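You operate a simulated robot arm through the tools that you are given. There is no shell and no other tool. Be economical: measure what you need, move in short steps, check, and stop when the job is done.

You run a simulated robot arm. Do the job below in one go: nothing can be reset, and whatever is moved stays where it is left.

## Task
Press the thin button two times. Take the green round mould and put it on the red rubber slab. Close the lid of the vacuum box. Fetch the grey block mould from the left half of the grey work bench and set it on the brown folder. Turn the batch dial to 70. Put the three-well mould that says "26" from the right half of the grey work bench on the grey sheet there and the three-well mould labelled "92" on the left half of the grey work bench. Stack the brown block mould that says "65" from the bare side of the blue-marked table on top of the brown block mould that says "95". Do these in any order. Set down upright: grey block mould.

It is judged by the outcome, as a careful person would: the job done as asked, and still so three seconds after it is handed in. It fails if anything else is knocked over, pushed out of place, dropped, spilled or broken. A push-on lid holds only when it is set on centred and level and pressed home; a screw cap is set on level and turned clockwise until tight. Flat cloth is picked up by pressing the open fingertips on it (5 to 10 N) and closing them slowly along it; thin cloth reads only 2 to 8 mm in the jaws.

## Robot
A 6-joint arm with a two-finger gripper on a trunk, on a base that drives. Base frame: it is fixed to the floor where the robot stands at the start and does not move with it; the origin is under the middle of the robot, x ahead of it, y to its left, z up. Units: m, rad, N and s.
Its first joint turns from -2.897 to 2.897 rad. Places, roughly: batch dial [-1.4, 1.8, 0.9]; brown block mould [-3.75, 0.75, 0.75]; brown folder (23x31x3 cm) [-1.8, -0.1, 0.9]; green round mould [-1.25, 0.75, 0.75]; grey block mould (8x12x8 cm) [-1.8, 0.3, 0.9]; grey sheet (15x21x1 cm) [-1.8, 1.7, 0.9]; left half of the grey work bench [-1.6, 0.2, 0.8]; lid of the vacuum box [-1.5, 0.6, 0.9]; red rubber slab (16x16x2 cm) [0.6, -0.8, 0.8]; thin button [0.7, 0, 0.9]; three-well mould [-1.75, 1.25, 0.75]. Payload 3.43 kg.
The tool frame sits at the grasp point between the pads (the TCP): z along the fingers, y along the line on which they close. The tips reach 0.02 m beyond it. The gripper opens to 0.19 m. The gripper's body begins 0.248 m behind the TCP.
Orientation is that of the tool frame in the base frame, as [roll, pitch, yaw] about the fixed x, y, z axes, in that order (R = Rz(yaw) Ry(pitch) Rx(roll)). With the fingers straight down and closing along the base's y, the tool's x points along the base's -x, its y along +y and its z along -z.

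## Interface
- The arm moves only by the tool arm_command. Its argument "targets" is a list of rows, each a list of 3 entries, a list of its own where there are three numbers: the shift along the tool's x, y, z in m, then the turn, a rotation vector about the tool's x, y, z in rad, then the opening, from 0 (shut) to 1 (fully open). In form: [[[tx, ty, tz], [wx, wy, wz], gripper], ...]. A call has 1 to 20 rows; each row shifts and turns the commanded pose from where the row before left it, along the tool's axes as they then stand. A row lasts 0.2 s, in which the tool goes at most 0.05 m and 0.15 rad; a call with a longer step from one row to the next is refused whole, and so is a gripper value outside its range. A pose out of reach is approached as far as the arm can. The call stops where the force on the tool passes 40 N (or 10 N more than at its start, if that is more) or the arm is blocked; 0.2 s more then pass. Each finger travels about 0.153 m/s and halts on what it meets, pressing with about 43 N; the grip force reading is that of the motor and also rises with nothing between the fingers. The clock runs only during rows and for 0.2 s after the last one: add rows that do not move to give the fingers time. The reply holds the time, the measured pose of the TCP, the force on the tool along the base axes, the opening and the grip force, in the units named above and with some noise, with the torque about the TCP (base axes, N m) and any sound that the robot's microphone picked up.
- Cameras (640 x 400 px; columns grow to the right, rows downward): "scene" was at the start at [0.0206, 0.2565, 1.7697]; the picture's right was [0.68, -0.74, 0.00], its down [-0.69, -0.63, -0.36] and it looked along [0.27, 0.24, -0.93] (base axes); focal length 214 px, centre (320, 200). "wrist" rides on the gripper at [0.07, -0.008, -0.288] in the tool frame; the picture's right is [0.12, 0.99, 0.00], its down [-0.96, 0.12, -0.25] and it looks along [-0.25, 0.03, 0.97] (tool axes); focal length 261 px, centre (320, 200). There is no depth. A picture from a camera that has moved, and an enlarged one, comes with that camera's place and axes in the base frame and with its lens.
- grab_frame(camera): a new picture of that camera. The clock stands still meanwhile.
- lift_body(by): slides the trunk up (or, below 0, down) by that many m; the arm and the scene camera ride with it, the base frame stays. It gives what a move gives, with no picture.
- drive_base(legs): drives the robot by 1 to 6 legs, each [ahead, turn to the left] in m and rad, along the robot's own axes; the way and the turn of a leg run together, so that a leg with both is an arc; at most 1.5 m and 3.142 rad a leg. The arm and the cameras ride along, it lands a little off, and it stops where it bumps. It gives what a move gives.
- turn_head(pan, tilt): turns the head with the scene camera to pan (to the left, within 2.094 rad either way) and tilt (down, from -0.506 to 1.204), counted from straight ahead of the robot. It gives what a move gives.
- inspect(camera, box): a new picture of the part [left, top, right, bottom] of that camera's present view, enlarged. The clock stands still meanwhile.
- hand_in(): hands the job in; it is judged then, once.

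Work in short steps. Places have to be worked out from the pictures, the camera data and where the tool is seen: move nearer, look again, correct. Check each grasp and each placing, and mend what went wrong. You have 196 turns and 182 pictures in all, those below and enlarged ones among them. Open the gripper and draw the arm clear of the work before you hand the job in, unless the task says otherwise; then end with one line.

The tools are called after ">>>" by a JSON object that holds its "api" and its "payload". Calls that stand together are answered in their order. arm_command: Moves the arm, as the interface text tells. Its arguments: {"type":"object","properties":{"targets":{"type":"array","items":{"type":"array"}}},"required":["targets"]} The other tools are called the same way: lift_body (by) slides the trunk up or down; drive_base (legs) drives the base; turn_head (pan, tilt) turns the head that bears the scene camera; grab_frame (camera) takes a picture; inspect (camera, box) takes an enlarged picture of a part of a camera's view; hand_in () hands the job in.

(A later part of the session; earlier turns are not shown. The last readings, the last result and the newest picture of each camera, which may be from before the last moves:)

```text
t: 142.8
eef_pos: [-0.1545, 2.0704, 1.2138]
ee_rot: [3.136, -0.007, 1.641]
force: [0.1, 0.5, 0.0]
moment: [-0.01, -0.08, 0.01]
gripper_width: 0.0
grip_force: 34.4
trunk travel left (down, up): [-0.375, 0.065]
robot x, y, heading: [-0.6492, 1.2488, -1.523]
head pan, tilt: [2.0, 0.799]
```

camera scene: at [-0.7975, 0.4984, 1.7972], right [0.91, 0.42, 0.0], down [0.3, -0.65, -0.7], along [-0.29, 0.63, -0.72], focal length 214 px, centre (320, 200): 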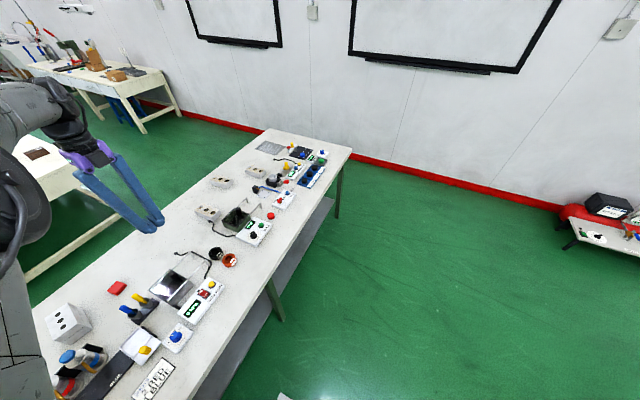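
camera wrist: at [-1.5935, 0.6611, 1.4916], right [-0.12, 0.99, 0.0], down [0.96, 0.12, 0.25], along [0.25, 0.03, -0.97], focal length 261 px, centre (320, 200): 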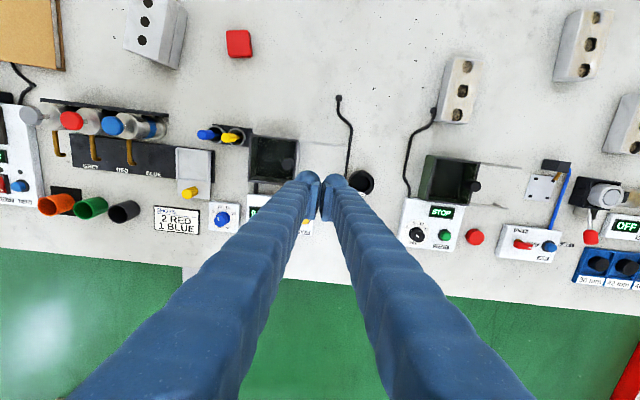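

Now turn left back to heading 0.

>>> {"api": "drive_base", "payload": {"legs": [[0, 0.3], [0, 0.3]]}}

>>> {"api": "drive_base", "payload": {"legs": [[0, 0.3], [0, 0.3]]}}

>>> {"api": "drive_base", "payload": {"legs": [[0, 0.3]]}}

```text
t: 144.0
eef_pos: [-0.2772, 2.1335, 1.2105]
ee_rot: [3.139, -0.005, 1.789]
force: [1.7, -0.1, -1.0]
moment: [-0.05, 0.2, 0.0]
gripper_width: 0.0
grip_force: 34.1
trunk travel left (down, up): [-0.375, 0.065]
robot x, y, heading: [-0.6385, 1.2536, -1.374]
head pan, tilt: [2.0, 0.799]
stopped in leg 1: the robot was blocked; the commanded pose is now the measured one
```

```text
t: 147.1
eef_pos: [-0.8403, 2.1903, 1.2208]
ee_rot: [-3.133, 0.019, 2.389]
force: [0.2, 0.4, 0.7]
moment: [-0.02, 0.02, 0.02]
gripper_width: 0.0
grip_force: 34.7
trunk travel left (down, up): [-0.375, 0.065]
robot x, y, heading: [-0.6122, 1.2791, -0.785]
head pan, tilt: [2.0, 0.799]
```

```text
t: 148.9
eef_pos: [-1.1042, 2.086, 1.2206]
ee_rot: [-3.122, 0.03, 2.689]
force: [-0.2, 0.9, -0.1]
moment: [-0.01, -0.02, 0.0]
gripper_width: 0.0
grip_force: 34.3
trunk travel left (down, up): [-0.375, 0.065]
robot x, y, heading: [-0.6044, 1.2986, -0.476]
head pan, tilt: [2.0, 0.799]
```

>>> {"api": "drive_base", "payload": {"legs": [[0, 0.3]]}}

>>> {"api": "drive_base", "payload": {"legs": [[0, 0.18]]}}

>>> {"api": "grab_frame", "payload": {"camera": "scene"}}

>>> {"api": "grab_frame", "payload": {"camera": "wrist"}}

```text
t: 150.7
eef_pos: [-1.3214, 1.9052, 1.2223]
ee_rot: [-3.115, 0.047, 2.989]
force: [-0.7, -0.3, -0.2]
moment: [-0.04, -0.02, 0.01]
gripper_width: 0.0001
grip_force: 34.2
trunk travel left (down, up): [-0.375, 0.065]
robot x, y, heading: [-0.6001, 1.3209, -0.178]
head pan, tilt: [2.0, 0.799]
```

```text
t: 152.0
eef_pos: [-1.4157, 1.7674, 1.223]
ee_rot: [-3.111, 0.055, -3.112]
force: [-0.2, 0.5, -0.4]
moment: [-0.02, -0.04, 0.02]
gripper_width: 0.0
grip_force: 33.9
trunk travel left (down, up): [-0.375, 0.065]
robot x, y, heading: [-0.6059, 1.3358, 0.001]
head pan, tilt: [2.0, 0.799]
```

```text
114 pictures are left
camera scene: at [-0.6592, 1.6176, 1.7972], right [0.91, 0.41, 0.0], down [0.3, -0.65, -0.7], along [-0.29, 0.63, -0.72], focal length 214 px, centre (320, 200)
```

scene: 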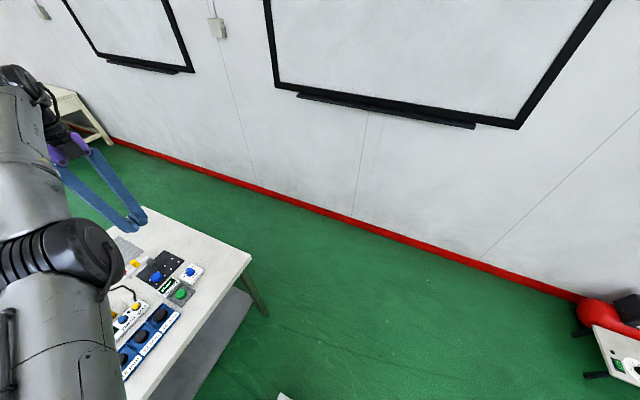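

```text
113 pictures are left
camera wrist: at [-1.5026, 1.7649, 1.5072], right [-0.15, 0.99, -0.04], down [0.94, 0.15, 0.3], along [0.3, 0.01, -0.95], focal length 261 px, centre (320, 200)
```

wrist: 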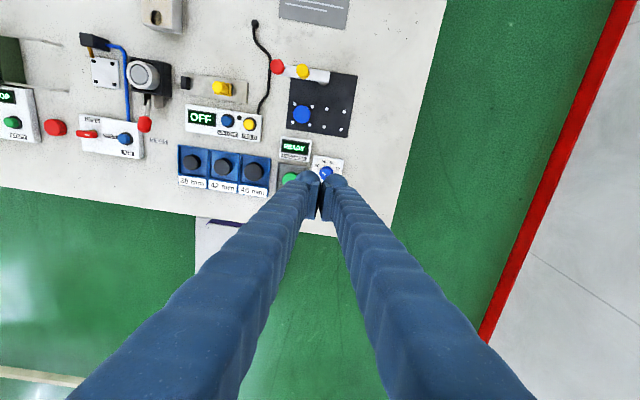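

Dial is at about (-1.377, 1.774). I level the tool, keep it slightly on the near side, lower, and look closely.

>>> {"api": "arm_command", "payload": {"targets": [[[0, 0, 0], [-0.031, 0.055, 0.03], 0], [[-0.035, 0, 0.03], [0, 0, 0], 0], [[-0.035, 0, 0.035], [0, 0, 0], 0], [[0, 0, 0.045], [0, 0, 0], 0], [[0, 0, 0], [0, 0, 0], 0]]}}

>>> {"api": "inspect", "payload": {"camera": "wrist", "box": [240, 70, 400, 190]}}

>>> {"api": "inspect", "payload": {"camera": "scene", "box": [110, 220, 260, 330]}}

```text
t: 153.2
eef_pos: [-1.4192, 1.7789, 1.1792]
ee_rot: [-3.107, 0.06, -3.112]
force: [-0.5, -0.6, -0.2]
moment: [-0.03, 0.05, -0.01]
gripper_width: 0.0
grip_force: 34.6
out of reach, approached as far as the arm can: row 1, 2, 3, 4
trunk travel left (down, up): [-0.375, 0.065]
robot x, y, heading: [-0.6043, 1.3305, -0.004]
head pan, tilt: [2.0, 0.799]
```

```text
3.33 times, centred on (320, 130) of wrist
camera zoom: at [-1.5057, 1.777, 1.4625], right [-0.15, 0.99, -0.04], down [0.94, 0.15, 0.3], along [0.3, 0.01, -0.95], focal length 869 px, centre (320, 433)
```

zoom: 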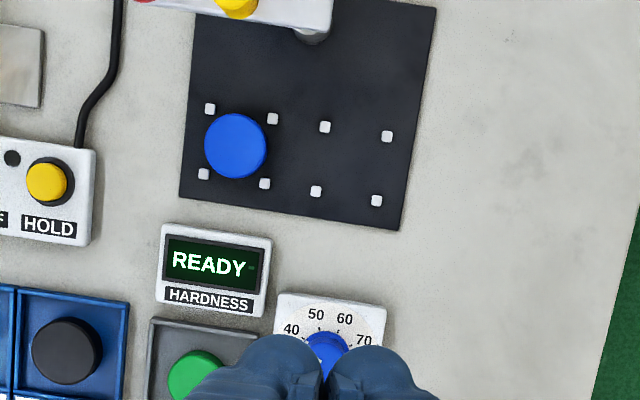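

```text
3.64 times, centred on (185, 275) of scene
camera zoom: at [-0.6577, 1.6173, 1.7974], right [0.91, 0.41, 0.0], down [0.3, -0.65, -0.7], along [-0.29, 0.63, -0.72], focal length 780 px, centre (811, -73)
```

zoom: 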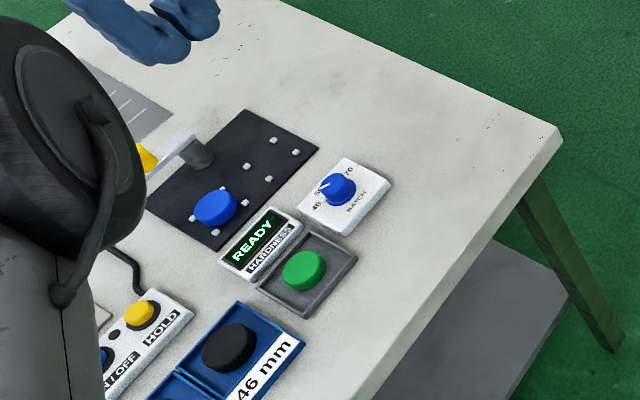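

The arm reports odd limits with a slight tilt. I try drawing the tool towards the robot a bit without rotation.

>>> {"api": "arm_command", "payload": {"targets": [[[-0.04, 0, 0], [0, 0, 0], 0], [[-0.04, 0, 0], [0, 0, 0], 0], [[0, 0, 0], [0, 0, 0], 0]]}}

```text
t: 154.0
eef_pos: [-1.4093, 1.7914, 1.1899]
ee_rot: [-3.105, 0.062, -3.112]
force: [0.1, 0.5, 0.6]
moment: [-0.06, 0.04, -0.04]
gripper_width: 0.0
grip_force: 33.8
out of reach, approached as far as the arm can: row 1, 2
trunk travel left (down, up): [-0.375, 0.065]
robot x, y, heading: [-0.6024, 1.3359, -0.004]
head pan, tilt: [2.0, 0.799]
```

>>> {"api": "arm_command", "payload": {"targets": [[[-0.024, 0.042, 0], [0, 0, 0.053], 0], [[-0.024, 0.042, 0], [0, 0, 0.053], 0], [[0, 0, 0], [0, 0, 0], 0]]}}

>>> {"api": "grab_frame", "payload": {"camera": "scene"}}

```text
t: 154.8
eef_pos: [-1.362, 1.8737, 1.19]
ee_rot: [-3.117, 0.059, 3.066]
force: [0.1, -0.8, 0.7]
moment: [0.05, -0.03, -0.02]
gripper_width: 0.0
grip_force: 34.7
trunk travel left (down, up): [-0.375, 0.065]
robot x, y, heading: [-0.6033, 1.337, -0.004]
head pan, tilt: [2.0, 0.799]
```

```text
110 pictures are left
camera scene: at [-0.659, 1.617, 1.7974], right [0.91, 0.41, 0.0], down [0.3, -0.65, -0.7], along [-0.29, 0.63, -0.72], focal length 214 px, centre (320, 200)
```

scene: 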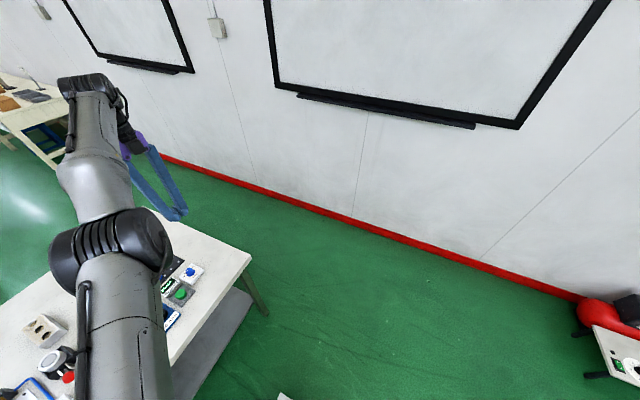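

It was joint 1's limit (~150°). I turn the base left a little more so the dial sits mid-sector.

>>> {"api": "drive_base", "payload": {"legs": [[0, 0.2]]}}

>>> {"api": "grab_frame", "payload": {"camera": "wrist"}}

```text
t: 156.2
eef_pos: [-1.4563, 1.712, 1.1905]
ee_rot: [-3.111, 0.07, -3.015]
force: [0.5, 0.5, 0.1]
moment: [0.06, -0.06, 0.06]
gripper_width: 0.0003
grip_force: 34.1
trunk travel left (down, up): [-0.375, 0.065]
robot x, y, heading: [-0.6079, 1.3516, 0.196]
head pan, tilt: [2.0, 0.799]
```

```text
109 pictures are left
camera wrist: at [-1.5449, 1.7008, 1.4721], right [-0.24, 0.97, -0.04], down [0.92, 0.24, 0.31], along [0.31, 0.04, -0.95], focal length 261 px, centre (320, 200)
```

wrist: 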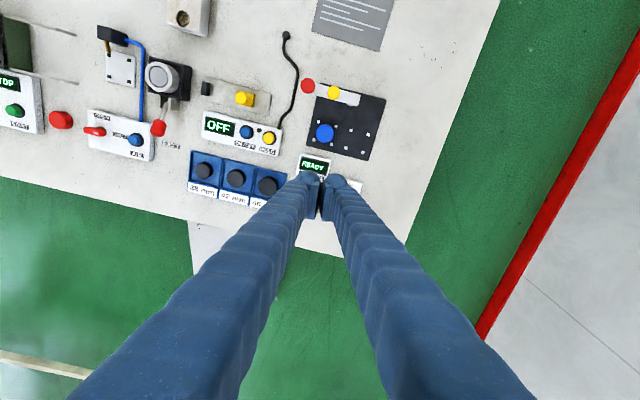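

I level and shift over toward the dial's near side, lower a bit.

>>> {"api": "arm_command", "payload": {"targets": [[[-0.03, 0.02, 0], [0, 0, 0.12], 0], [[-0.035, 0.02, 0], [0, 0, 0], 0], [[-0.04, 0.02, 0], [0, 0, 0], 0], [[0, 0, 0], [-0.031, 0.07, 0], 0], [[0, 0, 0.04], [0, 0, 0], 0], [[0, 0, 0.04], [0, 0, 0], 0], [[0, 0, 0], [0, 0, 0], 0]]}}

>>> {"api": "grab_frame", "payload": {"camera": "wrist"}}

```text
t: 157.8
eef_pos: [-1.4692, 1.7711, 1.1446]
ee_rot: [3.136, 0.008, -3.137]
force: [-0.5, -0.5, -0.9]
moment: [0.02, 0.01, 0.0]
gripper_width: 0.0
grip_force: 34.2
out of reach, approached as far as the arm can: row 1, 2, 3, 4, 5, 6
trunk travel left (down, up): [-0.375, 0.065]
robot x, y, heading: [-0.6046, 1.3449, 0.201]
head pan, tilt: [2.0, 0.799]
```

```text
108 pictures are left
camera wrist: at [-1.5417, 1.7615, 1.4319], right [-0.12, 0.99, 0.0], down [0.96, 0.12, 0.26], along [0.25, 0.04, -0.97], focal length 261 px, centre (320, 200)
```

wrist: 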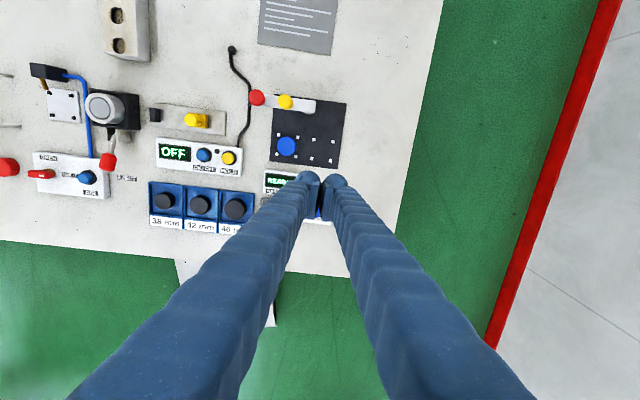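

Still refused. I test: head turned away, then a small pure retraction.

>>> {"api": "turn_head", "payload": {"pan": 1.0, "tilt": 0.9}}

>>> {"api": "grab_frame", "payload": {"camera": "scene"}}

>>> {"api": "arm_command", "payload": {"targets": [[[-0.02, 0, 0], [0, 0, 0], 0], [[0, 0, 0], [0, 0, 0], 0]]}}

```text
t: 159.1
eef_pos: [-1.4687, 1.7725, 1.1433]
ee_rot: [3.138, 0.009, -3.137]
force: [0.7, -0.4, 0.5]
moment: [-0.02, 0.01, 0.02]
gripper_width: 0.0
grip_force: 34.2
trunk travel left (down, up): [-0.375, 0.065]
robot x, y, heading: [-0.6063, 1.3506, 0.2]
head pan, tilt: [1.0, 0.901]
```

```text
107 pictures are left
camera scene: at [-0.6397, 1.6198, 1.7895], right [0.93, -0.36, 0.0], down [-0.28, -0.73, -0.62], along [0.23, 0.58, -0.78], focal length 214 px, centre (320, 200)
```

scene: 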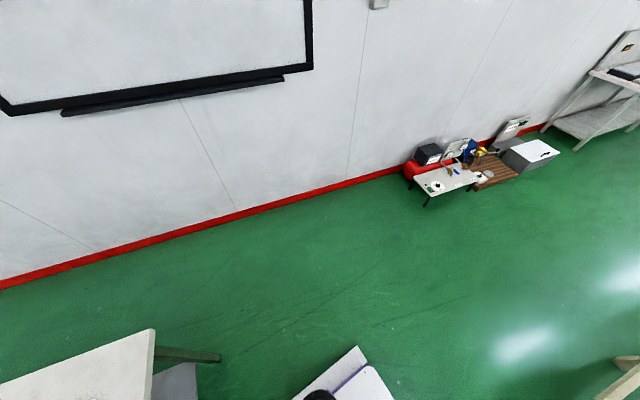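

```text
t: 159.7
eef_pos: [-1.4685, 1.7773, 1.1465]
ee_rot: [3.136, 0.009, -3.137]
force: [-1.0, 0.7, 0.3]
moment: [-0.03, -0.01, 0.02]
gripper_width: 0.0
grip_force: 34.5
out of reach, approached as far as the arm can: row 1
trunk travel left (down, up): [-0.375, 0.065]
robot x, y, heading: [-0.6021, 1.3518, 0.197]
head pan, tilt: [1.0, 0.901]
```

I test the hypothesis of a wrist-turn limit: rotate the tool back the other way, then retract.

>>> {"api": "arm_command", "payload": {"targets": [[[0, 0, 0], [0, 0, -0.14], 0], [[0, 0, 0], [0, 0, -0.14], 0], [[0, 0, 0], [0, 0, -0.14], 0], [[-0.02, -0.01, 0], [0, 0, 0], 0], [[-0.02, -0.01, 0], [0, 0, 0], 0], [[0, 0, 0], [0, 0, 0], 0]]}}

```text
t: 161.1
eef_pos: [-1.466, 1.7823, 1.1489]
ee_rot: [3.141, 0.008, -2.718]
force: [-0.2, 0.4, -0.1]
moment: [0.0, -0.01, 0.02]
gripper_width: 0.0
grip_force: 34.3
out of reach, approached as far as the arm can: row 4, 5
trunk travel left (down, up): [-0.375, 0.065]
robot x, y, heading: [-0.6058, 1.346, 0.194]
head pan, tilt: [1.0, 0.901]
```

Rotation is free, retraction isn't. Test lowering and extending/tangential separately.

>>> {"api": "arm_command", "payload": {"targets": [[[0, 0, 0.04], [0, 0, 0], 0], [[0, 0, 0], [0, 0, 0], 0]]}}

>>> {"api": "arm_command", "payload": {"targets": [[[0, 0.03, 0], [0, 0, 0], 0], [[0, 0, 0], [0, 0, 0], 0]]}}

>>> {"api": "arm_command", "payload": {"targets": [[[0, -0.03, 0], [0, 0, 0], 0], [[0, 0, 0], [0, 0, 0], 0]]}}

```text
t: 161.7
eef_pos: [-1.468, 1.7869, 1.111]
ee_rot: [3.14, 0.009, -2.718]
force: [0.3, -0.3, -0.7]
moment: [-0.08, 0.02, 0.03]
gripper_width: 0.0
grip_force: 34.4
out of reach, approached as far as the arm can: row 1
trunk travel left (down, up): [-0.375, 0.065]
robot x, y, heading: [-0.6069, 1.3483, 0.201]
head pan, tilt: [1.0, 0.901]
```

```text
t: 162.3
eef_pos: [-1.4664, 1.7991, 1.109]
ee_rot: [3.135, 0.006, -2.719]
force: [0.5, 0.0, 0.5]
moment: [-0.04, 0.03, 0.01]
gripper_width: 0.0
grip_force: 34.3
out of reach, approached as far as the arm can: row 1
trunk travel left (down, up): [-0.375, 0.065]
robot x, y, heading: [-0.6045, 1.3476, 0.201]
head pan, tilt: [1.0, 0.901]
```

```text
t: 162.9
eef_pos: [-1.4703, 1.7788, 1.1121]
ee_rot: [3.14, 0.01, -2.717]
force: [0.3, -0.1, -0.2]
moment: [0.07, 0.01, 0.01]
gripper_width: 0.0
grip_force: 34.3
out of reach, approached as far as the arm can: row 1
trunk travel left (down, up): [-0.375, 0.065]
robot x, y, heading: [-0.6056, 1.3498, 0.198]
head pan, tilt: [1.0, 0.901]
```

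I look at the arm itself to understand its posture.

>>> {"api": "turn_head", "payload": {"pan": 2.09, "tilt": 0.5}}

>>> {"api": "grab_frame", "payload": {"camera": "scene"}}

>>> {"api": "grab_frame", "payload": {"camera": "wrist"}}

```text
t: 164.2
eef_pos: [-1.4707, 1.7794, 1.1116]
ee_rot: [3.139, 0.009, -2.718]
force: [0.5, 0.3, 0.2]
moment: [0.01, 0.0, 0.01]
gripper_width: 0.0
grip_force: 34.2
trunk travel left (down, up): [-0.375, 0.065]
robot x, y, heading: [-0.6009, 1.3496, 0.197]
head pan, tilt: [2.089, 0.499]
```

```text
106 pictures are left
camera scene: at [-0.7269, 1.6181, 1.8232], right [0.75, 0.66, 0.0], down [0.32, -0.36, -0.88], along [-0.58, 0.66, -0.48], focal length 214 px, centre (320, 200)
```

scene: 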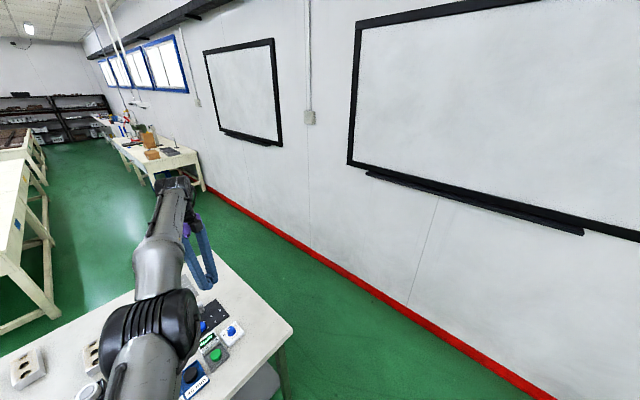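

```text
105 pictures are left
camera wrist: at [-1.5341, 1.7412, 1.3985], right [-0.52, 0.86, 0.0], down [0.83, 0.5, 0.26], along [0.22, 0.13, -0.97], focal length 261 px, centre (320, 200)
```

wrist: 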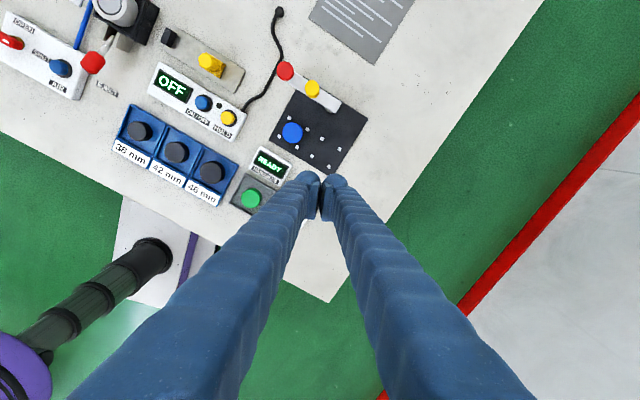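

The arm has flipped to an elbow-down posture, which prevents retraction. I try to flip it back by stretching it fully outwards and then retracting.

>>> {"api": "arm_command", "payload": {"targets": [[[0.032, 0.0385, -0.01], [0, 0, 0], 0], [[0.032, 0.0385, -0.01], [0, 0, 0], 0], [[0.032, 0.0385, -0.01], [0, 0, 0], 0], [[0.032, 0.0385, -0.01], [0, 0, 0], 0], [[0.032, 0.0385, -0.01], [0, 0, 0], 0], [[0, 0, 0], [0, 0, 0], 0]]}}

>>> {"api": "arm_command", "payload": {"targets": [[[-0.025, -0.03, 0], [0, 0, 0], 0], [[-0.025, -0.03, 0], [0, 0, 0], 0], [[-0.025, -0.03, 0], [0, 0, 0], 0], [[-0.025, -0.03, 0], [0, 0, 0], 0], [[-0.025, -0.03, 0], [0, 0, 0], 0], [[-0.025, -0.03, 0], [0, 0, 0], 0], [[-0.025, -0.03, 0], [0, 0, 0], 0], [[-0.025, -0.03, 0], [0, 0, 0], 0], [[0, 0, 0], [0, 0, 0], 0]]}}

>>> {"api": "grab_frame", "payload": {"camera": "scene"}}

```text
refused: row 1 steps farther than a row can; nothing moved
```

```text
t: 166.2
eef_pos: [-1.4705, 1.7794, 1.1117]
ee_rot: [3.14, 0.011, -2.718]
force: [0.2, -0.4, -0.2]
moment: [-0.02, -0.01, 0.0]
gripper_width: 0.0003
grip_force: 34.6
out of reach, approached as far as the arm can: row 1, 2, 3, 4, 5, 6, 7, 8
trunk travel left (down, up): [-0.375, 0.065]
robot x, y, heading: [-0.6078, 1.3495, 0.201]
head pan, tilt: [2.089, 0.499]
```

```text
104 pictures are left
camera scene: at [-0.7269, 1.6181, 1.8233], right [0.75, 0.66, 0.0], down [0.32, -0.36, -0.88], along [-0.58, 0.66, -0.48], focal length 214 px, centre (320, 200)
```

scene: 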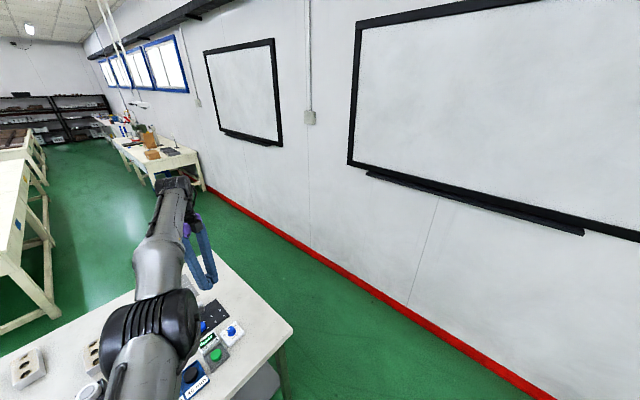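

The commanded pose snaps to the measured one after each call. I retry the stretch with legal steps.

>>> {"api": "arm_command", "payload": {"targets": [[[0.028, 0.034, -0.01], [0, 0, 0], 0], [[0.028, 0.034, -0.01], [0, 0, 0], 0], [[0.028, 0.034, -0.01], [0, 0, 0], 0], [[0.028, 0.034, -0.01], [0, 0, 0], 0], [[0.028, 0.034, -0.01], [0, 0, 0], 0], [[0, 0, 0], [0, 0, 0], 0]]}}

>>> {"api": "grab_frame", "payload": {"camera": "scene"}}

```text
t: 167.6
eef_pos: [-1.4738, 1.7826, 1.1144]
ee_rot: [3.135, 0.006, -2.717]
force: [-0.3, -0.7, -0.6]
moment: [0.01, -0.01, 0.01]
gripper_width: 0.0
grip_force: 34.1
out of reach, approached as far as the arm can: row 1, 2, 3, 4, 5
trunk travel left (down, up): [-0.375, 0.065]
robot x, y, heading: [-0.6049, 1.351, 0.198]
head pan, tilt: [2.089, 0.499]
```

```text
103 pictures are left
camera scene: at [-0.7269, 1.6182, 1.8233], right [0.75, 0.66, 0.0], down [0.32, -0.36, -0.88], along [-0.58, 0.66, -0.48], focal length 214 px, centre (320, 200)
```

scene: 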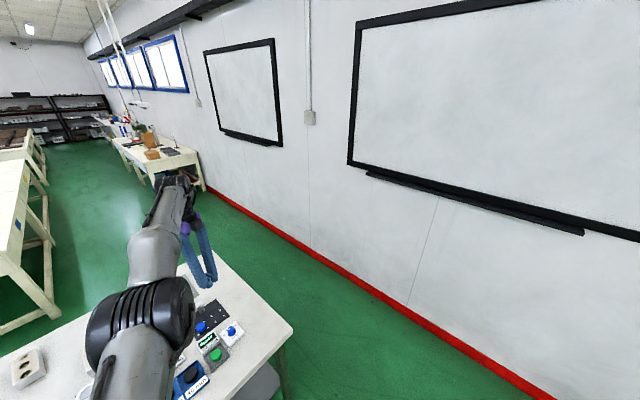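

The arm is straight (singular). A downward motion should bend the elbow the right way; I go down 10 cm and then retract in many rows.

>>> {"api": "arm_command", "payload": {"targets": [[[0, 0, 0.03], [0, 0, 0], 0], [[0, 0, 0.03], [0, 0, 0], 0], [[0, 0, 0.03], [0, 0, 0], 0], [[0, 0, 0.02], [0, 0, 0], 0], [[-0.013, -0.015, 0], [0, 0, 0], 0], [[-0.013, -0.015, 0], [0, 0, 0], 0], [[-0.013, -0.015, 0], [0, 0, 0], 0], [[-0.013, -0.015, 0], [0, 0, 0], 0], [[-0.013, -0.015, 0], [0, 0, 0], 0], [[-0.013, -0.015, 0], [0, 0, 0], 0], [[0, 0, 0], [0, 0, 0], 0]]}}

>>> {"api": "grab_frame", "payload": {"camera": "scene"}}

```text
t: 170.0
eef_pos: [-1.3678, 1.7339, 1.0043]
ee_rot: [3.135, 0.009, -2.717]
force: [-0.4, 0.1, 0.5]
moment: [0.07, -0.01, 0.0]
gripper_width: 0.0
grip_force: 34.2
trunk travel left (down, up): [-0.375, 0.065]
robot x, y, heading: [-0.6053, 1.3457, 0.2]
head pan, tilt: [2.089, 0.499]
```

```text
102 pictures are left
camera scene: at [-0.7271, 1.6179, 1.8232], right [0.75, 0.66, 0.0], down [0.32, -0.36, -0.88], along [-0.58, 0.66, -0.48], focal length 214 px, centre (320, 200)
```

scene: 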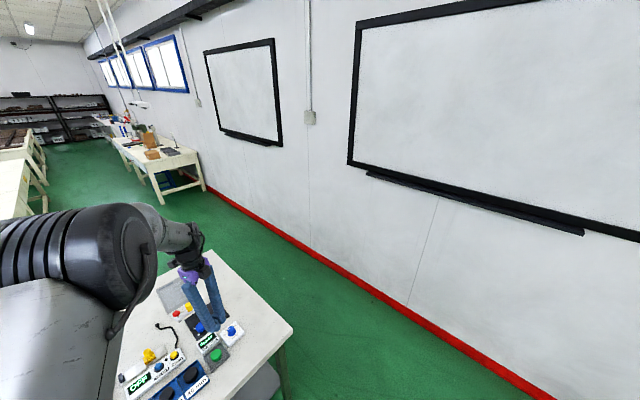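

Elbow-up posture restored. Now look at the dial closely.

>>> {"api": "inspect", "payload": {"camera": "wrist", "box": [220, 60, 460, 210]}}

>>> {"api": "inspect", "payload": {"camera": "scene", "box": [160, 260, 280, 360]}}

```text
2.67 times, centred on (340, 135) of wrist
camera zoom: at [-1.4282, 1.6945, 1.2926], right [-0.52, 0.86, 0.01], down [0.83, 0.5, 0.25], along [0.21, 0.14, -0.97], focal length 695 px, centre (267, 373)
```

zoom: 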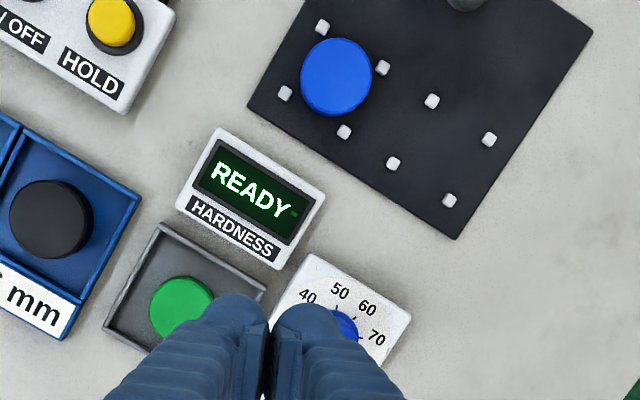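

```text
4.00 times, centred on (220, 310) of scene
camera zoom: at [-0.7271, 1.6179, 1.8232], right [0.75, 0.66, 0.0], down [0.32, -0.36, -0.88], along [-0.58, 0.66, -0.48], focal length 858 px, centre (720, -240)
```

zoom: 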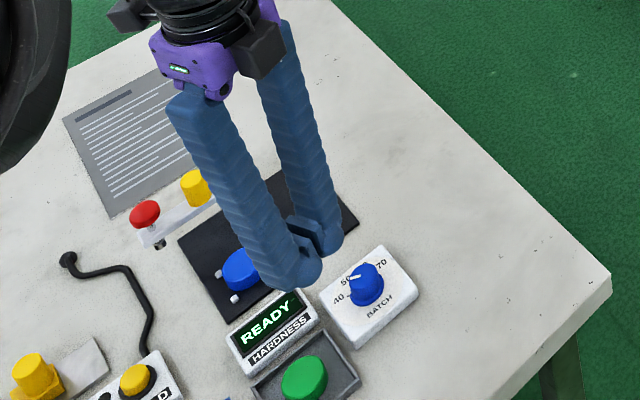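

Dial at about (-1.376, 1.776). To read its pointer I shift the fingers 7 cm towards the near side.

>>> {"api": "arm_command", "payload": {"targets": [[[-0.035, 0, 0], [0, 0, 0], 0], [[-0.035, 0.02, 0], [0, 0, 0], 0], [[0, 0, 0], [0, 0, 0], 0]]}}

>>> {"api": "inspect", "payload": {"camera": "wrist", "box": [260, 60, 420, 180]}}

```text
t: 170.8
eef_pos: [-1.3111, 1.7804, 1.005]
ee_rot: [3.135, 0.007, -2.72]
force: [-0.9, -0.1, 0.5]
moment: [-0.02, -0.02, -0.03]
gripper_width: 0.0
grip_force: 34.7
trunk travel left (down, up): [-0.375, 0.065]
robot x, y, heading: [-0.6028, 1.3483, 0.197]
head pan, tilt: [2.089, 0.499]
```

```text
3.33 times, centred on (340, 120) of wrist
camera zoom: at [-1.3724, 1.7413, 1.2933], right [-0.52, 0.86, 0.01], down [0.83, 0.5, 0.25], along [0.21, 0.14, -0.97], focal length 869 px, centre (253, 467)
```

zoom: 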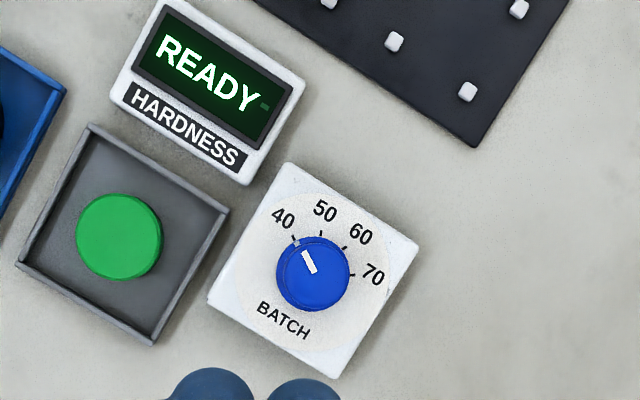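

Pointer reads ~40; 70 is 120° clockwise. I pre-rotate the tool 90° counter-clockwise over the knob, with a narrow opening, then check alignment.

>>> {"api": "arm_command", "payload": {"targets": [[[0.03, 0.0115, 0], [0, 0, 0], 0.28], [[0.031, 0.0115, 0], [0, 0, 0], 0.28], [[0, 0, 0], [0, 0, -0.1427], 0.28], [[0, 0, 0], [0, 0, -0.1427], 0.28], [[0, 0, 0], [0, 0, -0.1427], 0.28], [[0, 0, 0], [0, 0, -0.1427], 0.28], [[0, 0, 0], [0, 0, -0.1427], 0.28], [[0, 0, 0], [0, 0, -0.1427], 0.28], [[0, 0, 0], [0, 0, -0.1427], 0.28], [[0, 0, 0], [0, 0, -0.1427], 0.28], [[0, 0, 0], [0, 0, -0.1427], 0.28], [[0, 0, 0], [0, 0, -0.1427], 0.28], [[0, 0, 0], [0, 0, -0.1427], 0.28], [[0, 0, 0], [0, 0, 0], 0.28]]}}

>>> {"api": "inspect", "payload": {"camera": "wrist", "box": [220, 100, 420, 250]}}

>>> {"api": "inspect", "payload": {"camera": "scene", "box": [160, 260, 280, 360]}}

```text
t: 173.8
eef_pos: [-1.3771, 1.7779, 1.0052]
ee_rot: [-3.137, 0.008, -1.144]
force: [1.0, -0.1, -0.4]
moment: [-0.02, -0.03, -0.01]
gripper_width: 0.053
grip_force: 0.1
trunk travel left (down, up): [-0.375, 0.065]
robot x, y, heading: [-0.6048, 1.3482, 0.199]
head pan, tilt: [2.089, 0.499]
```

```text
2.67 times, centred on (320, 175) of wrist
camera zoom: at [-1.3403, 1.7138, 1.293], right [-0.86, -0.52, -0.01], down [-0.5, 0.83, 0.25], along [-0.13, 0.22, -0.97], focal length 695 px, centre (320, 267)
```

zoom: 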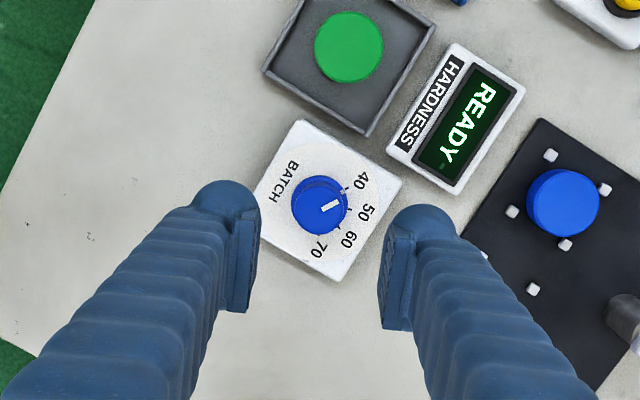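

```text
4.00 times, centred on (220, 310) of scene
camera zoom: at [-0.7267, 1.6181, 1.8233], right [0.75, 0.66, 0.0], down [0.32, -0.36, -0.88], along [-0.58, 0.66, -0.48], focal length 858 px, centre (720, -240)
```

zoom: 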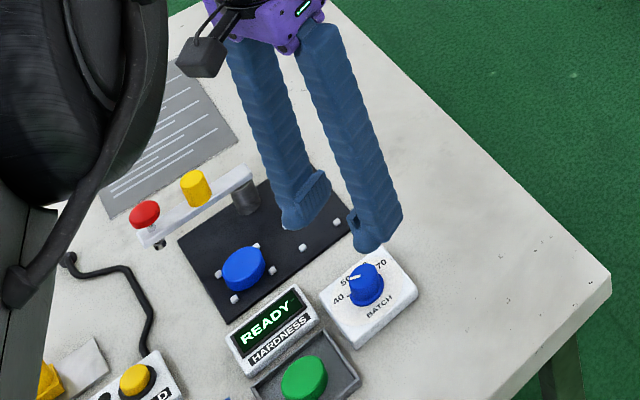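

Well centred on the knob. I descend in guarded steps to TCP z≈0.893.

>>> {"api": "arm_command", "payload": {"targets": [[[0.002, 0, 0.04], [0, 0, 0], 0.28], [[0, 0, 0.04], [0, 0, 0], 0.28], [[0, 0, 0.02], [0, 0, 0], 0.28], [[0, 0, 0.01], [0, 0, 0], 0.28], [[0, 0, 0], [0, 0, 0], 0.28]]}}

>>> {"api": "inspect", "payload": {"camera": "scene", "box": [190, 280, 280, 350]}}

>>> {"api": "inspect", "payload": {"camera": "wrist", "box": [220, 100, 420, 250]}}

```text
t: 175.0
eef_pos: [-1.3759, 1.7759, 0.8945]
ee_rot: [-3.136, 0.007, -1.147]
force: [0.0, -0.6, -1.1]
moment: [-0.04, -0.04, -0.01]
gripper_width: 0.0531
grip_force: 0.1
trunk travel left (down, up): [-0.375, 0.065]
robot x, y, heading: [-0.6026, 1.35, 0.203]
head pan, tilt: [2.089, 0.499]
```

```text
5.71 times, centred on (235, 315) of scene
camera zoom: at [-0.7267, 1.6182, 1.8233], right [0.75, 0.66, 0.0], down [0.32, -0.36, -0.88], along [-0.58, 0.66, -0.48], focal length 1226 px, centre (806, -457)
```

zoom: 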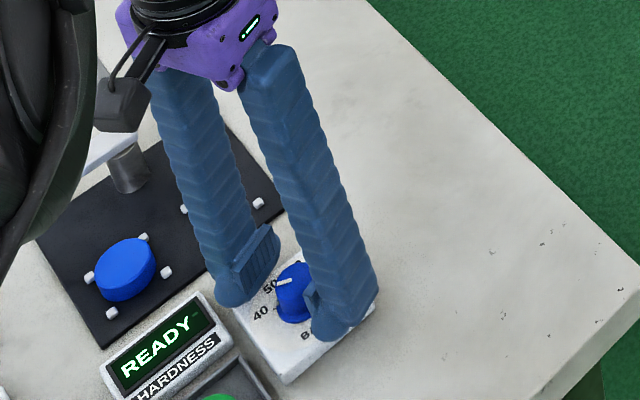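

```text
2.67 times, centred on (320, 175) of wrist
camera zoom: at [-1.3387, 1.7123, 1.1829], right [-0.86, -0.52, -0.01], down [-0.5, 0.83, 0.25], along [-0.13, 0.22, -0.97], focal length 695 px, centre (320, 267)
```

zoom: 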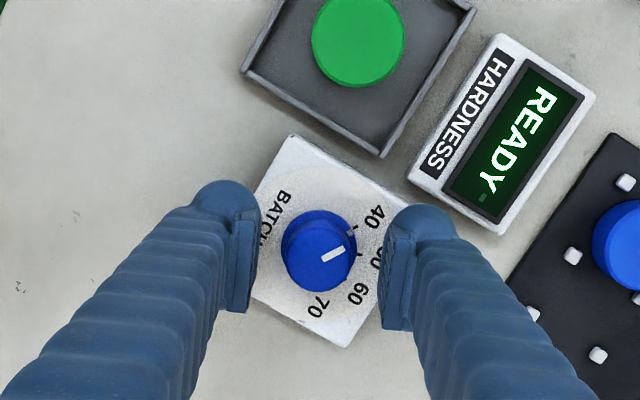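

The knob is between the pads. I close and check the grip, then rotate.

>>> {"api": "arm_command", "payload": {"targets": [[[0, 0, 0], [0, 0, 0], 0.2], [[0, 0, 0], [0, 0, 0], 0.1], [[0, 0, 0], [0, 0, 0], 0.1], [[0, 0, 0], [0, 0, 0], 0.1]]}}

>>> {"api": "inspect", "payload": {"camera": "wrist", "box": [220, 100, 420, 250]}}

```text
t: 176.0
eef_pos: [-1.3741, 1.7747, 0.8945]
ee_rot: [-3.136, 0.006, -1.146]
force: [3.8, 0.5, 0.5]
moment: [0.0, -0.02, -0.01]
gripper_width: 0.0277
grip_force: 44.8
trunk travel left (down, up): [-0.375, 0.065]
robot x, y, heading: [-0.6076, 1.3466, 0.193]
head pan, tilt: [2.089, 0.499]
```

```text
2.67 times, centred on (320, 175) of wrist
camera zoom: at [-1.3383, 1.7124, 1.1829], right [-0.86, -0.52, -0.01], down [-0.5, 0.83, 0.25], along [-0.12, 0.22, -0.97], focal length 695 px, centre (320, 267)
```

zoom: 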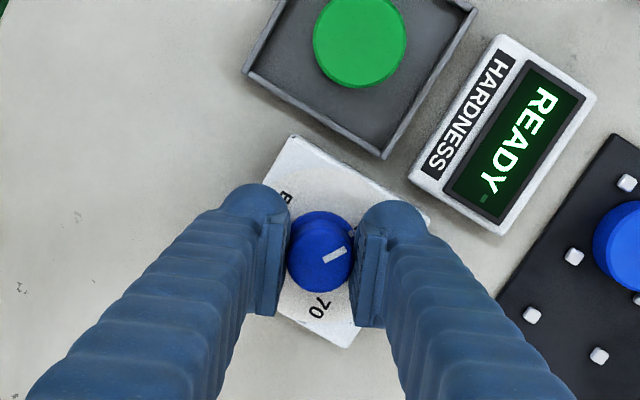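

Gripped (28 mm). I rotate clockwise 1.4 rad, then look.

>>> {"api": "arm_command", "payload": {"targets": [[[0, 0, 0], [0, 0, 0.1], 0.1], [[0, 0, 0], [0, 0, 0.13], 0.1], [[0, 0, 0], [0, 0, 0.13], 0.1], [[0, 0, 0], [0, 0, 0.13], 0.1], [[0, 0, 0], [0, 0, 0.13], 0.1], [[0, 0, 0], [0, 0, 0.13], 0.1], [[0, 0, 0], [0, 0, 0.13], 0.1], [[0, 0, 0], [0, 0, 0.13], 0.1], [[0, 0, 0], [0, 0, 0.13], 0.1], [[0, 0, 0], [0, 0, 0.13], 0.1], [[0, 0, 0], [0, 0, 0.13], 0.1], [[0, 0, 0], [0, 0, 0], 0.1]]}}

>>> {"api": "inspect", "payload": {"camera": "wrist", "box": [220, 100, 420, 250]}}

```text
t: 178.6
eef_pos: [-1.375, 1.7761, 0.8945]
ee_rot: [3.137, 0.007, -2.548]
force: [5.0, -1.2, -0.5]
moment: [-0.04, -0.04, -0.03]
gripper_width: 0.0276
grip_force: 45.6
trunk travel left (down, up): [-0.375, 0.065]
robot x, y, heading: [-0.6042, 1.3507, 0.197]
head pan, tilt: [2.089, 0.499]
```

```text
2.67 times, centred on (320, 175) of wrist
camera zoom: at [-1.429, 1.7269, 1.1828], right [-0.65, 0.76, 0.0], down [0.73, 0.63, 0.25], along [0.19, 0.17, -0.97], focal length 695 px, centre (320, 267)
```

zoom: 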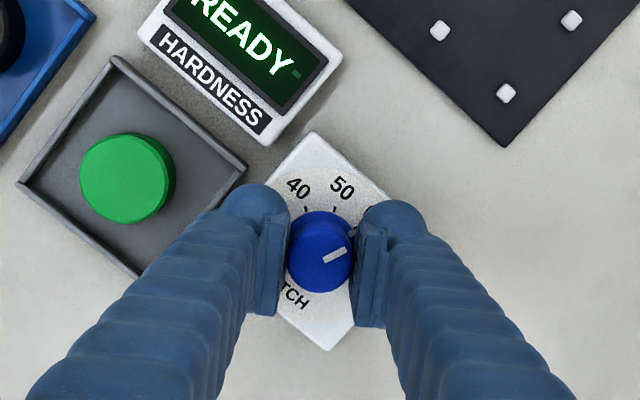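

Pointer now at 60 as expected. I rotate 0.70 rad more.

>>> {"api": "arm_command", "payload": {"targets": [[[0, 0, 0], [0, 0, 0.12], 0.1], [[0, 0, 0], [0, 0, 0.12], 0.1], [[0, 0, 0], [0, 0, 0.12], 0.1], [[0, 0, 0], [0, 0, 0.12], 0.1], [[0, 0, 0], [0, 0, 0.12], 0.1], [[0, 0, 0], [0, 0, 0.1], 0.1], [[0, 0, 0], [0, 0, 0], 0.1], [[0, 0, 0], [0, 0, 0], 0.15], [[0, 0, 0], [0, 0, 0], 0.3], [[0, 0, 0], [0, 0, 0], 0.3], [[0, 0, -0.04], [0, 0, 0], 0.3], [[0, 0, -0.05], [0, 0, 0], 0.3], [[-0.03, 0, -0.03], [0, 0, 0], 0.3], [[-0.04, 0, 0], [0, 0, 0], 0.3], [[0, 0, 0], [0, 0, 0], 0.3]]}}

>>> {"api": "inspect", "payload": {"camera": "wrist", "box": [240, 60, 400, 180]}}

```text
t: 181.8
eef_pos: [-1.3063, 1.7685, 1.0144]
ee_rot: [3.134, 0.0, 3.034]
force: [-0.4, 0.1, -0.2]
moment: [0.01, -0.03, 0.03]
gripper_width: 0.0572
grip_force: 0.0
trunk travel left (down, up): [-0.375, 0.065]
robot x, y, heading: [-0.6012, 1.351, 0.199]
head pan, tilt: [2.089, 0.499]
```

```text
3.33 times, centred on (320, 120) of wrist
camera zoom: at [-1.377, 1.7632, 1.303], right [-0.01, 1.0, 0.01], down [0.97, 0.01, 0.25], along [0.25, 0.01, -0.97], focal length 869 px, centre (320, 467)
```

zoom: 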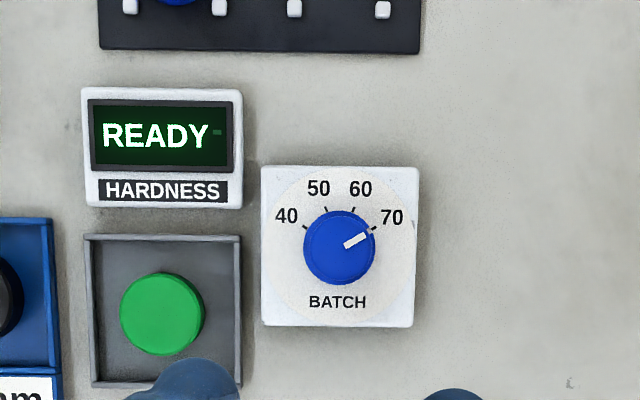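

The dial shows 70 exactly. Now I raise and retract the arm to a travel posture and set off around the bench's left end to its far side.

>>> {"api": "arm_command", "payload": {"targets": [[[-0.03, -0.013, -0.035], [0, 0, 0], 0.3], [[-0.03, -0.013, -0.035], [0, 0, 0], 0.3], [[-0.03, -0.013, -0.035], [0, 0, 0], 0], [[0, 0, -0.045], [0, 0, 0], 0], [[0, 0, -0.04], [0, 0, 0], 0]]}}

>>> {"api": "drive_base", "payload": {"legs": [[0.1, 0], [0, -0.3], [0, -0.3], [0, -0.3], [0, -0.3], [0, -0.3]]}}

```text
t: 183.0
eef_pos: [-1.22, 1.712, 1.1927]
ee_rot: [-3.141, 0.021, 3.043]
force: [-0.3, 1.0, 0.3]
moment: [-0.06, -0.05, 0.01]
gripper_width: 0.0
grip_force: 34.3
trunk travel left (down, up): [-0.375, 0.065]
robot x, y, heading: [-0.6047, 1.3488, 0.202]
head pan, tilt: [2.089, 0.499]
```

```text
t: 189.9
eef_pos: [-0.3952, 2.0839, 1.2074]
ee_rot: [3.133, 0.002, 1.85]
force: [-0.4, 0.1, -1.7]
moment: [-0.24, 0.01, -0.04]
gripper_width: 0.0002
grip_force: 34.2
trunk travel left (down, up): [-0.375, 0.065]
robot x, y, heading: [-0.5591, 1.335, -1.023]
head pan, tilt: [2.089, 0.499]
stopped in leg 5: the robot was blocked; the commanded pose is now the measured one
```

>>> {"api": "drive_base", "payload": {"legs": [[0, -0.27], [0, -0.25]]}}

>>> {"api": "turn_head", "payload": {"pan": 0, "tilt": 0.7}}

>>> {"api": "grab_frame", "payload": {"camera": "scene"}}

```text
t: 192.7
eef_pos: [-0.0456, 1.9024, 1.2114]
ee_rot: [3.131, 0.0, 1.327]
force: [-0.4, -0.1, -0.7]
moment: [-0.06, -0.01, 0.01]
gripper_width: 0.0
grip_force: 34.6
trunk travel left (down, up): [-0.375, 0.065]
robot x, y, heading: [-0.5831, 1.3365, -1.543]
head pan, tilt: [2.089, 0.499]
```

```text
t: 194.7
eef_pos: [-0.0469, 1.9012, 1.2112]
ee_rot: [3.131, 0.0, 1.327]
force: [0.1, 0.1, 0.5]
moment: [-0.01, 0.02, 0.01]
gripper_width: 0.0
grip_force: 34.2
trunk travel left (down, up): [-0.375, 0.065]
robot x, y, heading: [-0.5853, 1.3392, -1.543]
head pan, tilt: [0.0, 0.7]
```

```text
91 pictures are left
camera scene: at [-0.3747, 1.2795, 1.8056], right [-1.0, -0.03, 0.0], down [-0.02, 0.64, -0.77], along [0.02, -0.77, -0.64], focal length 214 px, centre (320, 200)
```

scene: 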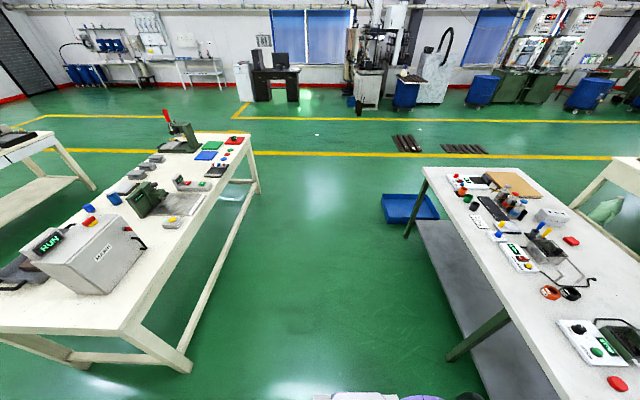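

The tray occupies x≈-1.1…-1.8, y≈-0.5…-0.97; bench far edge x≈-2.05; next table begins x≈-3.1. I drive straight to about (-0.5, -1.45).

>>> {"api": "drive_base", "payload": {"legs": [[1.45, 0], [1.34, 0]]}}

>>> {"api": "drive_base", "payload": {"legs": [[0, -0.3], [0, -0.3], [0, -0.3]]}}

>>> {"api": "drive_base", "payload": {"legs": [[0, -0.3], [0, -0.3]]}}

```text
t: 213.4
eef_pos: [0.0186, -0.9052, 1.2127]
ee_rot: [3.131, -0.002, 1.311]
force: [0.3, 0.4, -0.7]
moment: [0.03, -0.04, 0.0]
gripper_width: 0.0001
grip_force: 34.8
trunk travel left (down, up): [-0.375, 0.065]
robot x, y, heading: [-0.5317, -1.4615, -1.559]
head pan, tilt: [0.0, 0.7]
```

```text
t: 217.9
eef_pos: [0.248, -1.5447, 1.2116]
ee_rot: [3.132, -0.003, 0.411]
force: [-0.1, -0.5, 0.0]
moment: [0.06, 0.05, -0.01]
gripper_width: 0.0
grip_force: 34.5
trunk travel left (down, up): [-0.375, 0.065]
robot x, y, heading: [-0.5589, -1.42, -2.452]
head pan, tilt: [0.0, 0.7]
```

```text
t: 221.0
eef_pos: [0.0425, -1.9777, 1.2127]
ee_rot: [3.134, -0.001, -0.188]
force: [-0.3, -0.5, -0.5]
moment: [0.01, 0.02, 0.01]
gripper_width: 0.0
grip_force: 34.0
trunk travel left (down, up): [-0.375, 0.065]
robot x, y, heading: [-0.5583, -1.3954, -3.045]
head pan, tilt: [0.0, 0.7]
```

With the head straight ahead the turns run freely. I look ahead before driving along -x.

>>> {"api": "grab_frame", "payload": {"camera": "scene"}}

```text
90 pictures are left
camera scene: at [-0.6006, -1.6083, 1.8057], right [-0.1, 1.0, 0.0], down [0.64, 0.06, -0.77], along [-0.76, -0.07, -0.64], focal length 214 px, centre (320, 200)
```

scene: 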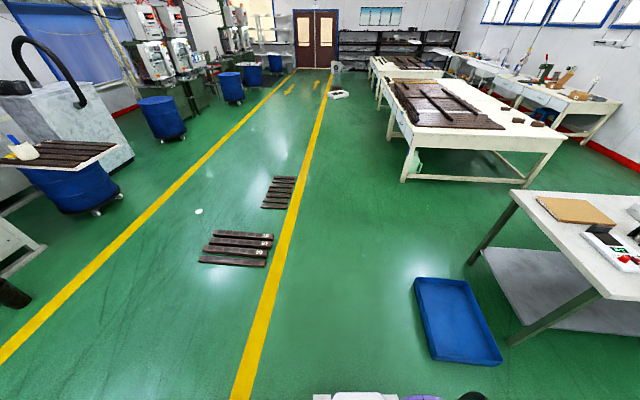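

Path is clear. I drive 2.05 m to the aisle's mouth and turn left so I can reverse up the aisle.

>>> {"api": "drive_base", "payload": {"legs": [[1.05, 0], [1.0, 0]]}}

>>> {"api": "drive_base", "payload": {"legs": [[0, 0.3], [0, 0.3], [0, 0.3], [0, 0.3], [0, 0.29]]}}

```text
t: 234.9
eef_pos: [-1.9835, -2.1826, 1.212]
ee_rot: [3.133, -0.002, -0.165]
force: [-0.5, -0.5, -0.4]
moment: [0.0, 0.01, 0.0]
gripper_width: 0.0001
grip_force: 34.2
trunk travel left (down, up): [-0.375, 0.065]
robot x, y, heading: [-2.5955, -1.6108, -3.022]
head pan, tilt: [0.0, 0.7]
```

```text
t: 239.5
eef_pos: [-1.7661, -1.4905, 1.2164]
ee_rot: [3.131, -0.001, 0.725]
force: [-0.5, 0.8, 0.4]
moment: [-0.01, -0.13, 0.04]
gripper_width: 0.0001
grip_force: 34.1
trunk travel left (down, up): [-0.375, 0.065]
robot x, y, heading: [-2.557, -1.6325, -2.125]
head pan, tilt: [0.0, 0.7]
stopped in leg 3: the robot was blocked; the commanded pose is now the measured one
```

>>> {"api": "drive_base", "payload": {"legs": [[0, 0.25], [0, 0.25]]}}

>>> {"api": "drive_base", "payload": {"legs": [[-0.75, 0], [-0.7, 0]]}}

>>> {"api": "drive_base", "payload": {"legs": [[0, -0.3]]}}

>>> {"api": "grab_frame", "payload": {"camera": "wrist"}}

```text
t: 242.3
eef_pos: [-1.9299, -1.1274, 1.2139]
ee_rot: [3.134, 0.003, 1.227]
force: [-0.6, 0.0, 0.4]
moment: [-0.08, -0.01, 0.01]
gripper_width: 0.0
grip_force: 34.5
trunk travel left (down, up): [-0.375, 0.065]
robot x, y, heading: [-2.5248, -1.6363, -1.625]
head pan, tilt: [0.0, 0.7]
```

```text
t: 252.5
eef_pos: [-1.8519, 0.3227, 1.2131]
ee_rot: [3.134, -0.001, 1.227]
force: [0.3, -0.8, 0.2]
moment: [-0.06, 0.01, 0.01]
gripper_width: 0.0
grip_force: 34.2
trunk travel left (down, up): [-0.375, 0.065]
robot x, y, heading: [-2.4457, -0.1826, -1.627]
head pan, tilt: [0.0, 0.7]
```

```text
t: 254.2
eef_pos: [-1.7277, 0.1189, 1.2126]
ee_rot: [3.132, 0.002, 0.921]
force: [-0.2, 0.1, -0.2]
moment: [-0.06, 0.06, -0.03]
gripper_width: 0.0
grip_force: 34.4
trunk travel left (down, up): [-0.375, 0.065]
robot x, y, heading: [-2.4618, -0.1846, -1.93]
head pan, tilt: [0.0, 0.7]
```

```text
89 pictures are left
camera wrist: at [-1.6938, 0.1815, 1.5007], right [0.86, -0.5, 0.01], down [-0.49, -0.83, 0.25], along [-0.12, -0.22, -0.97], focal length 261 px, centre (320, 200)
```

wrist: 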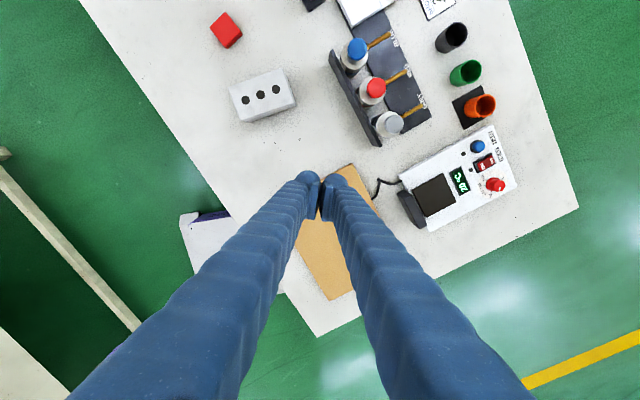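

Good position. Grey mould ≈ (-1.755, 0.302), long axis roughly along x; folder ≈ (-1.77, -0.05). I move over the mould and rotate the tool to close across its 8 cm width.

>>> {"api": "arm_command", "payload": {"targets": [[[0.0323, -0.033, 0.015], [0, 0, 0], 0.65], [[0.0323, -0.033, 0.015], [0, 0, 0], 0.65], [[0.0323, -0.033, 0.015], [0, 0, 0], 0.65], [[0.0323, -0.033, 0.015], [0, 0, 0], 0.65], [[0, 0, 0], [0, 0, -0.1436], 0.65], [[0, 0, 0], [0, 0, -0.1436], 0.65], [[0, 0, 0], [0, 0, -0.1436], 0.65], [[0, 0, 0], [0, 0, -0.1436], 0.65], [[0, 0, 0], [0, 0, -0.1436], 0.65], [[0, 0, 0], [0, 0, -0.1436], 0.65], [[0, 0, 0], [0, 0, -0.1436], 0.65], [[0, 0, 0], [0, 0, -0.1436], 0.65], [[0, 0, 0], [0, 0, -0.1436], 0.65], [[0, 0, 0], [0, 0, -0.1436], 0.65], [[0, 0, 0], [0, 0, -0.1436], 0.65], [[0, 0, 0], [0, 0, -0.1436], 0.65], [[0, 0, 0], [0, 0, -0.1436], 0.65], [[0, 0, 0], [0, 0, -0.1436], 0.65], [[0, 0, 0], [0, 0, 0], 0.65]]}}

>>> {"api": "grab_frame", "payload": {"camera": "wrist"}}

```text
t: 258.2
eef_pos: [-1.7555, 0.3002, 1.1529]
ee_rot: [-3.138, 0.006, 2.934]
force: [0.7, -0.2, 0.1]
moment: [-0.01, 0.0, 0.02]
gripper_width: 0.1231
grip_force: 0.1
trunk travel left (down, up): [-0.375, 0.065]
robot x, y, heading: [-2.4644, -0.1811, -1.922]
head pan, tilt: [0.0, 0.7]
```

```text
88 pictures are left
camera wrist: at [-1.8278, 0.3079, 1.4406], right [0.09, 1.0, -0.01], down [0.96, -0.08, 0.25], along [0.25, -0.03, -0.97], focal length 261 px, centre (320, 200)
```

wrist: 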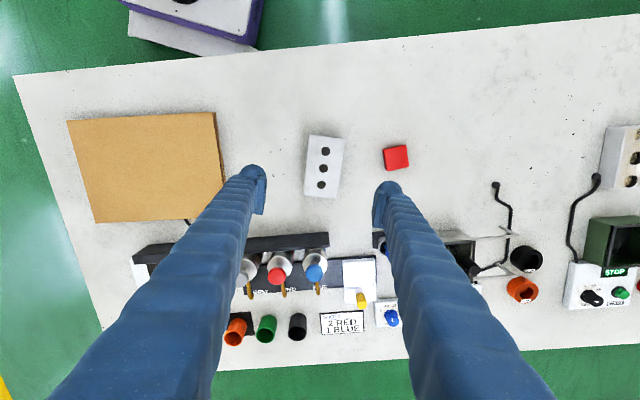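

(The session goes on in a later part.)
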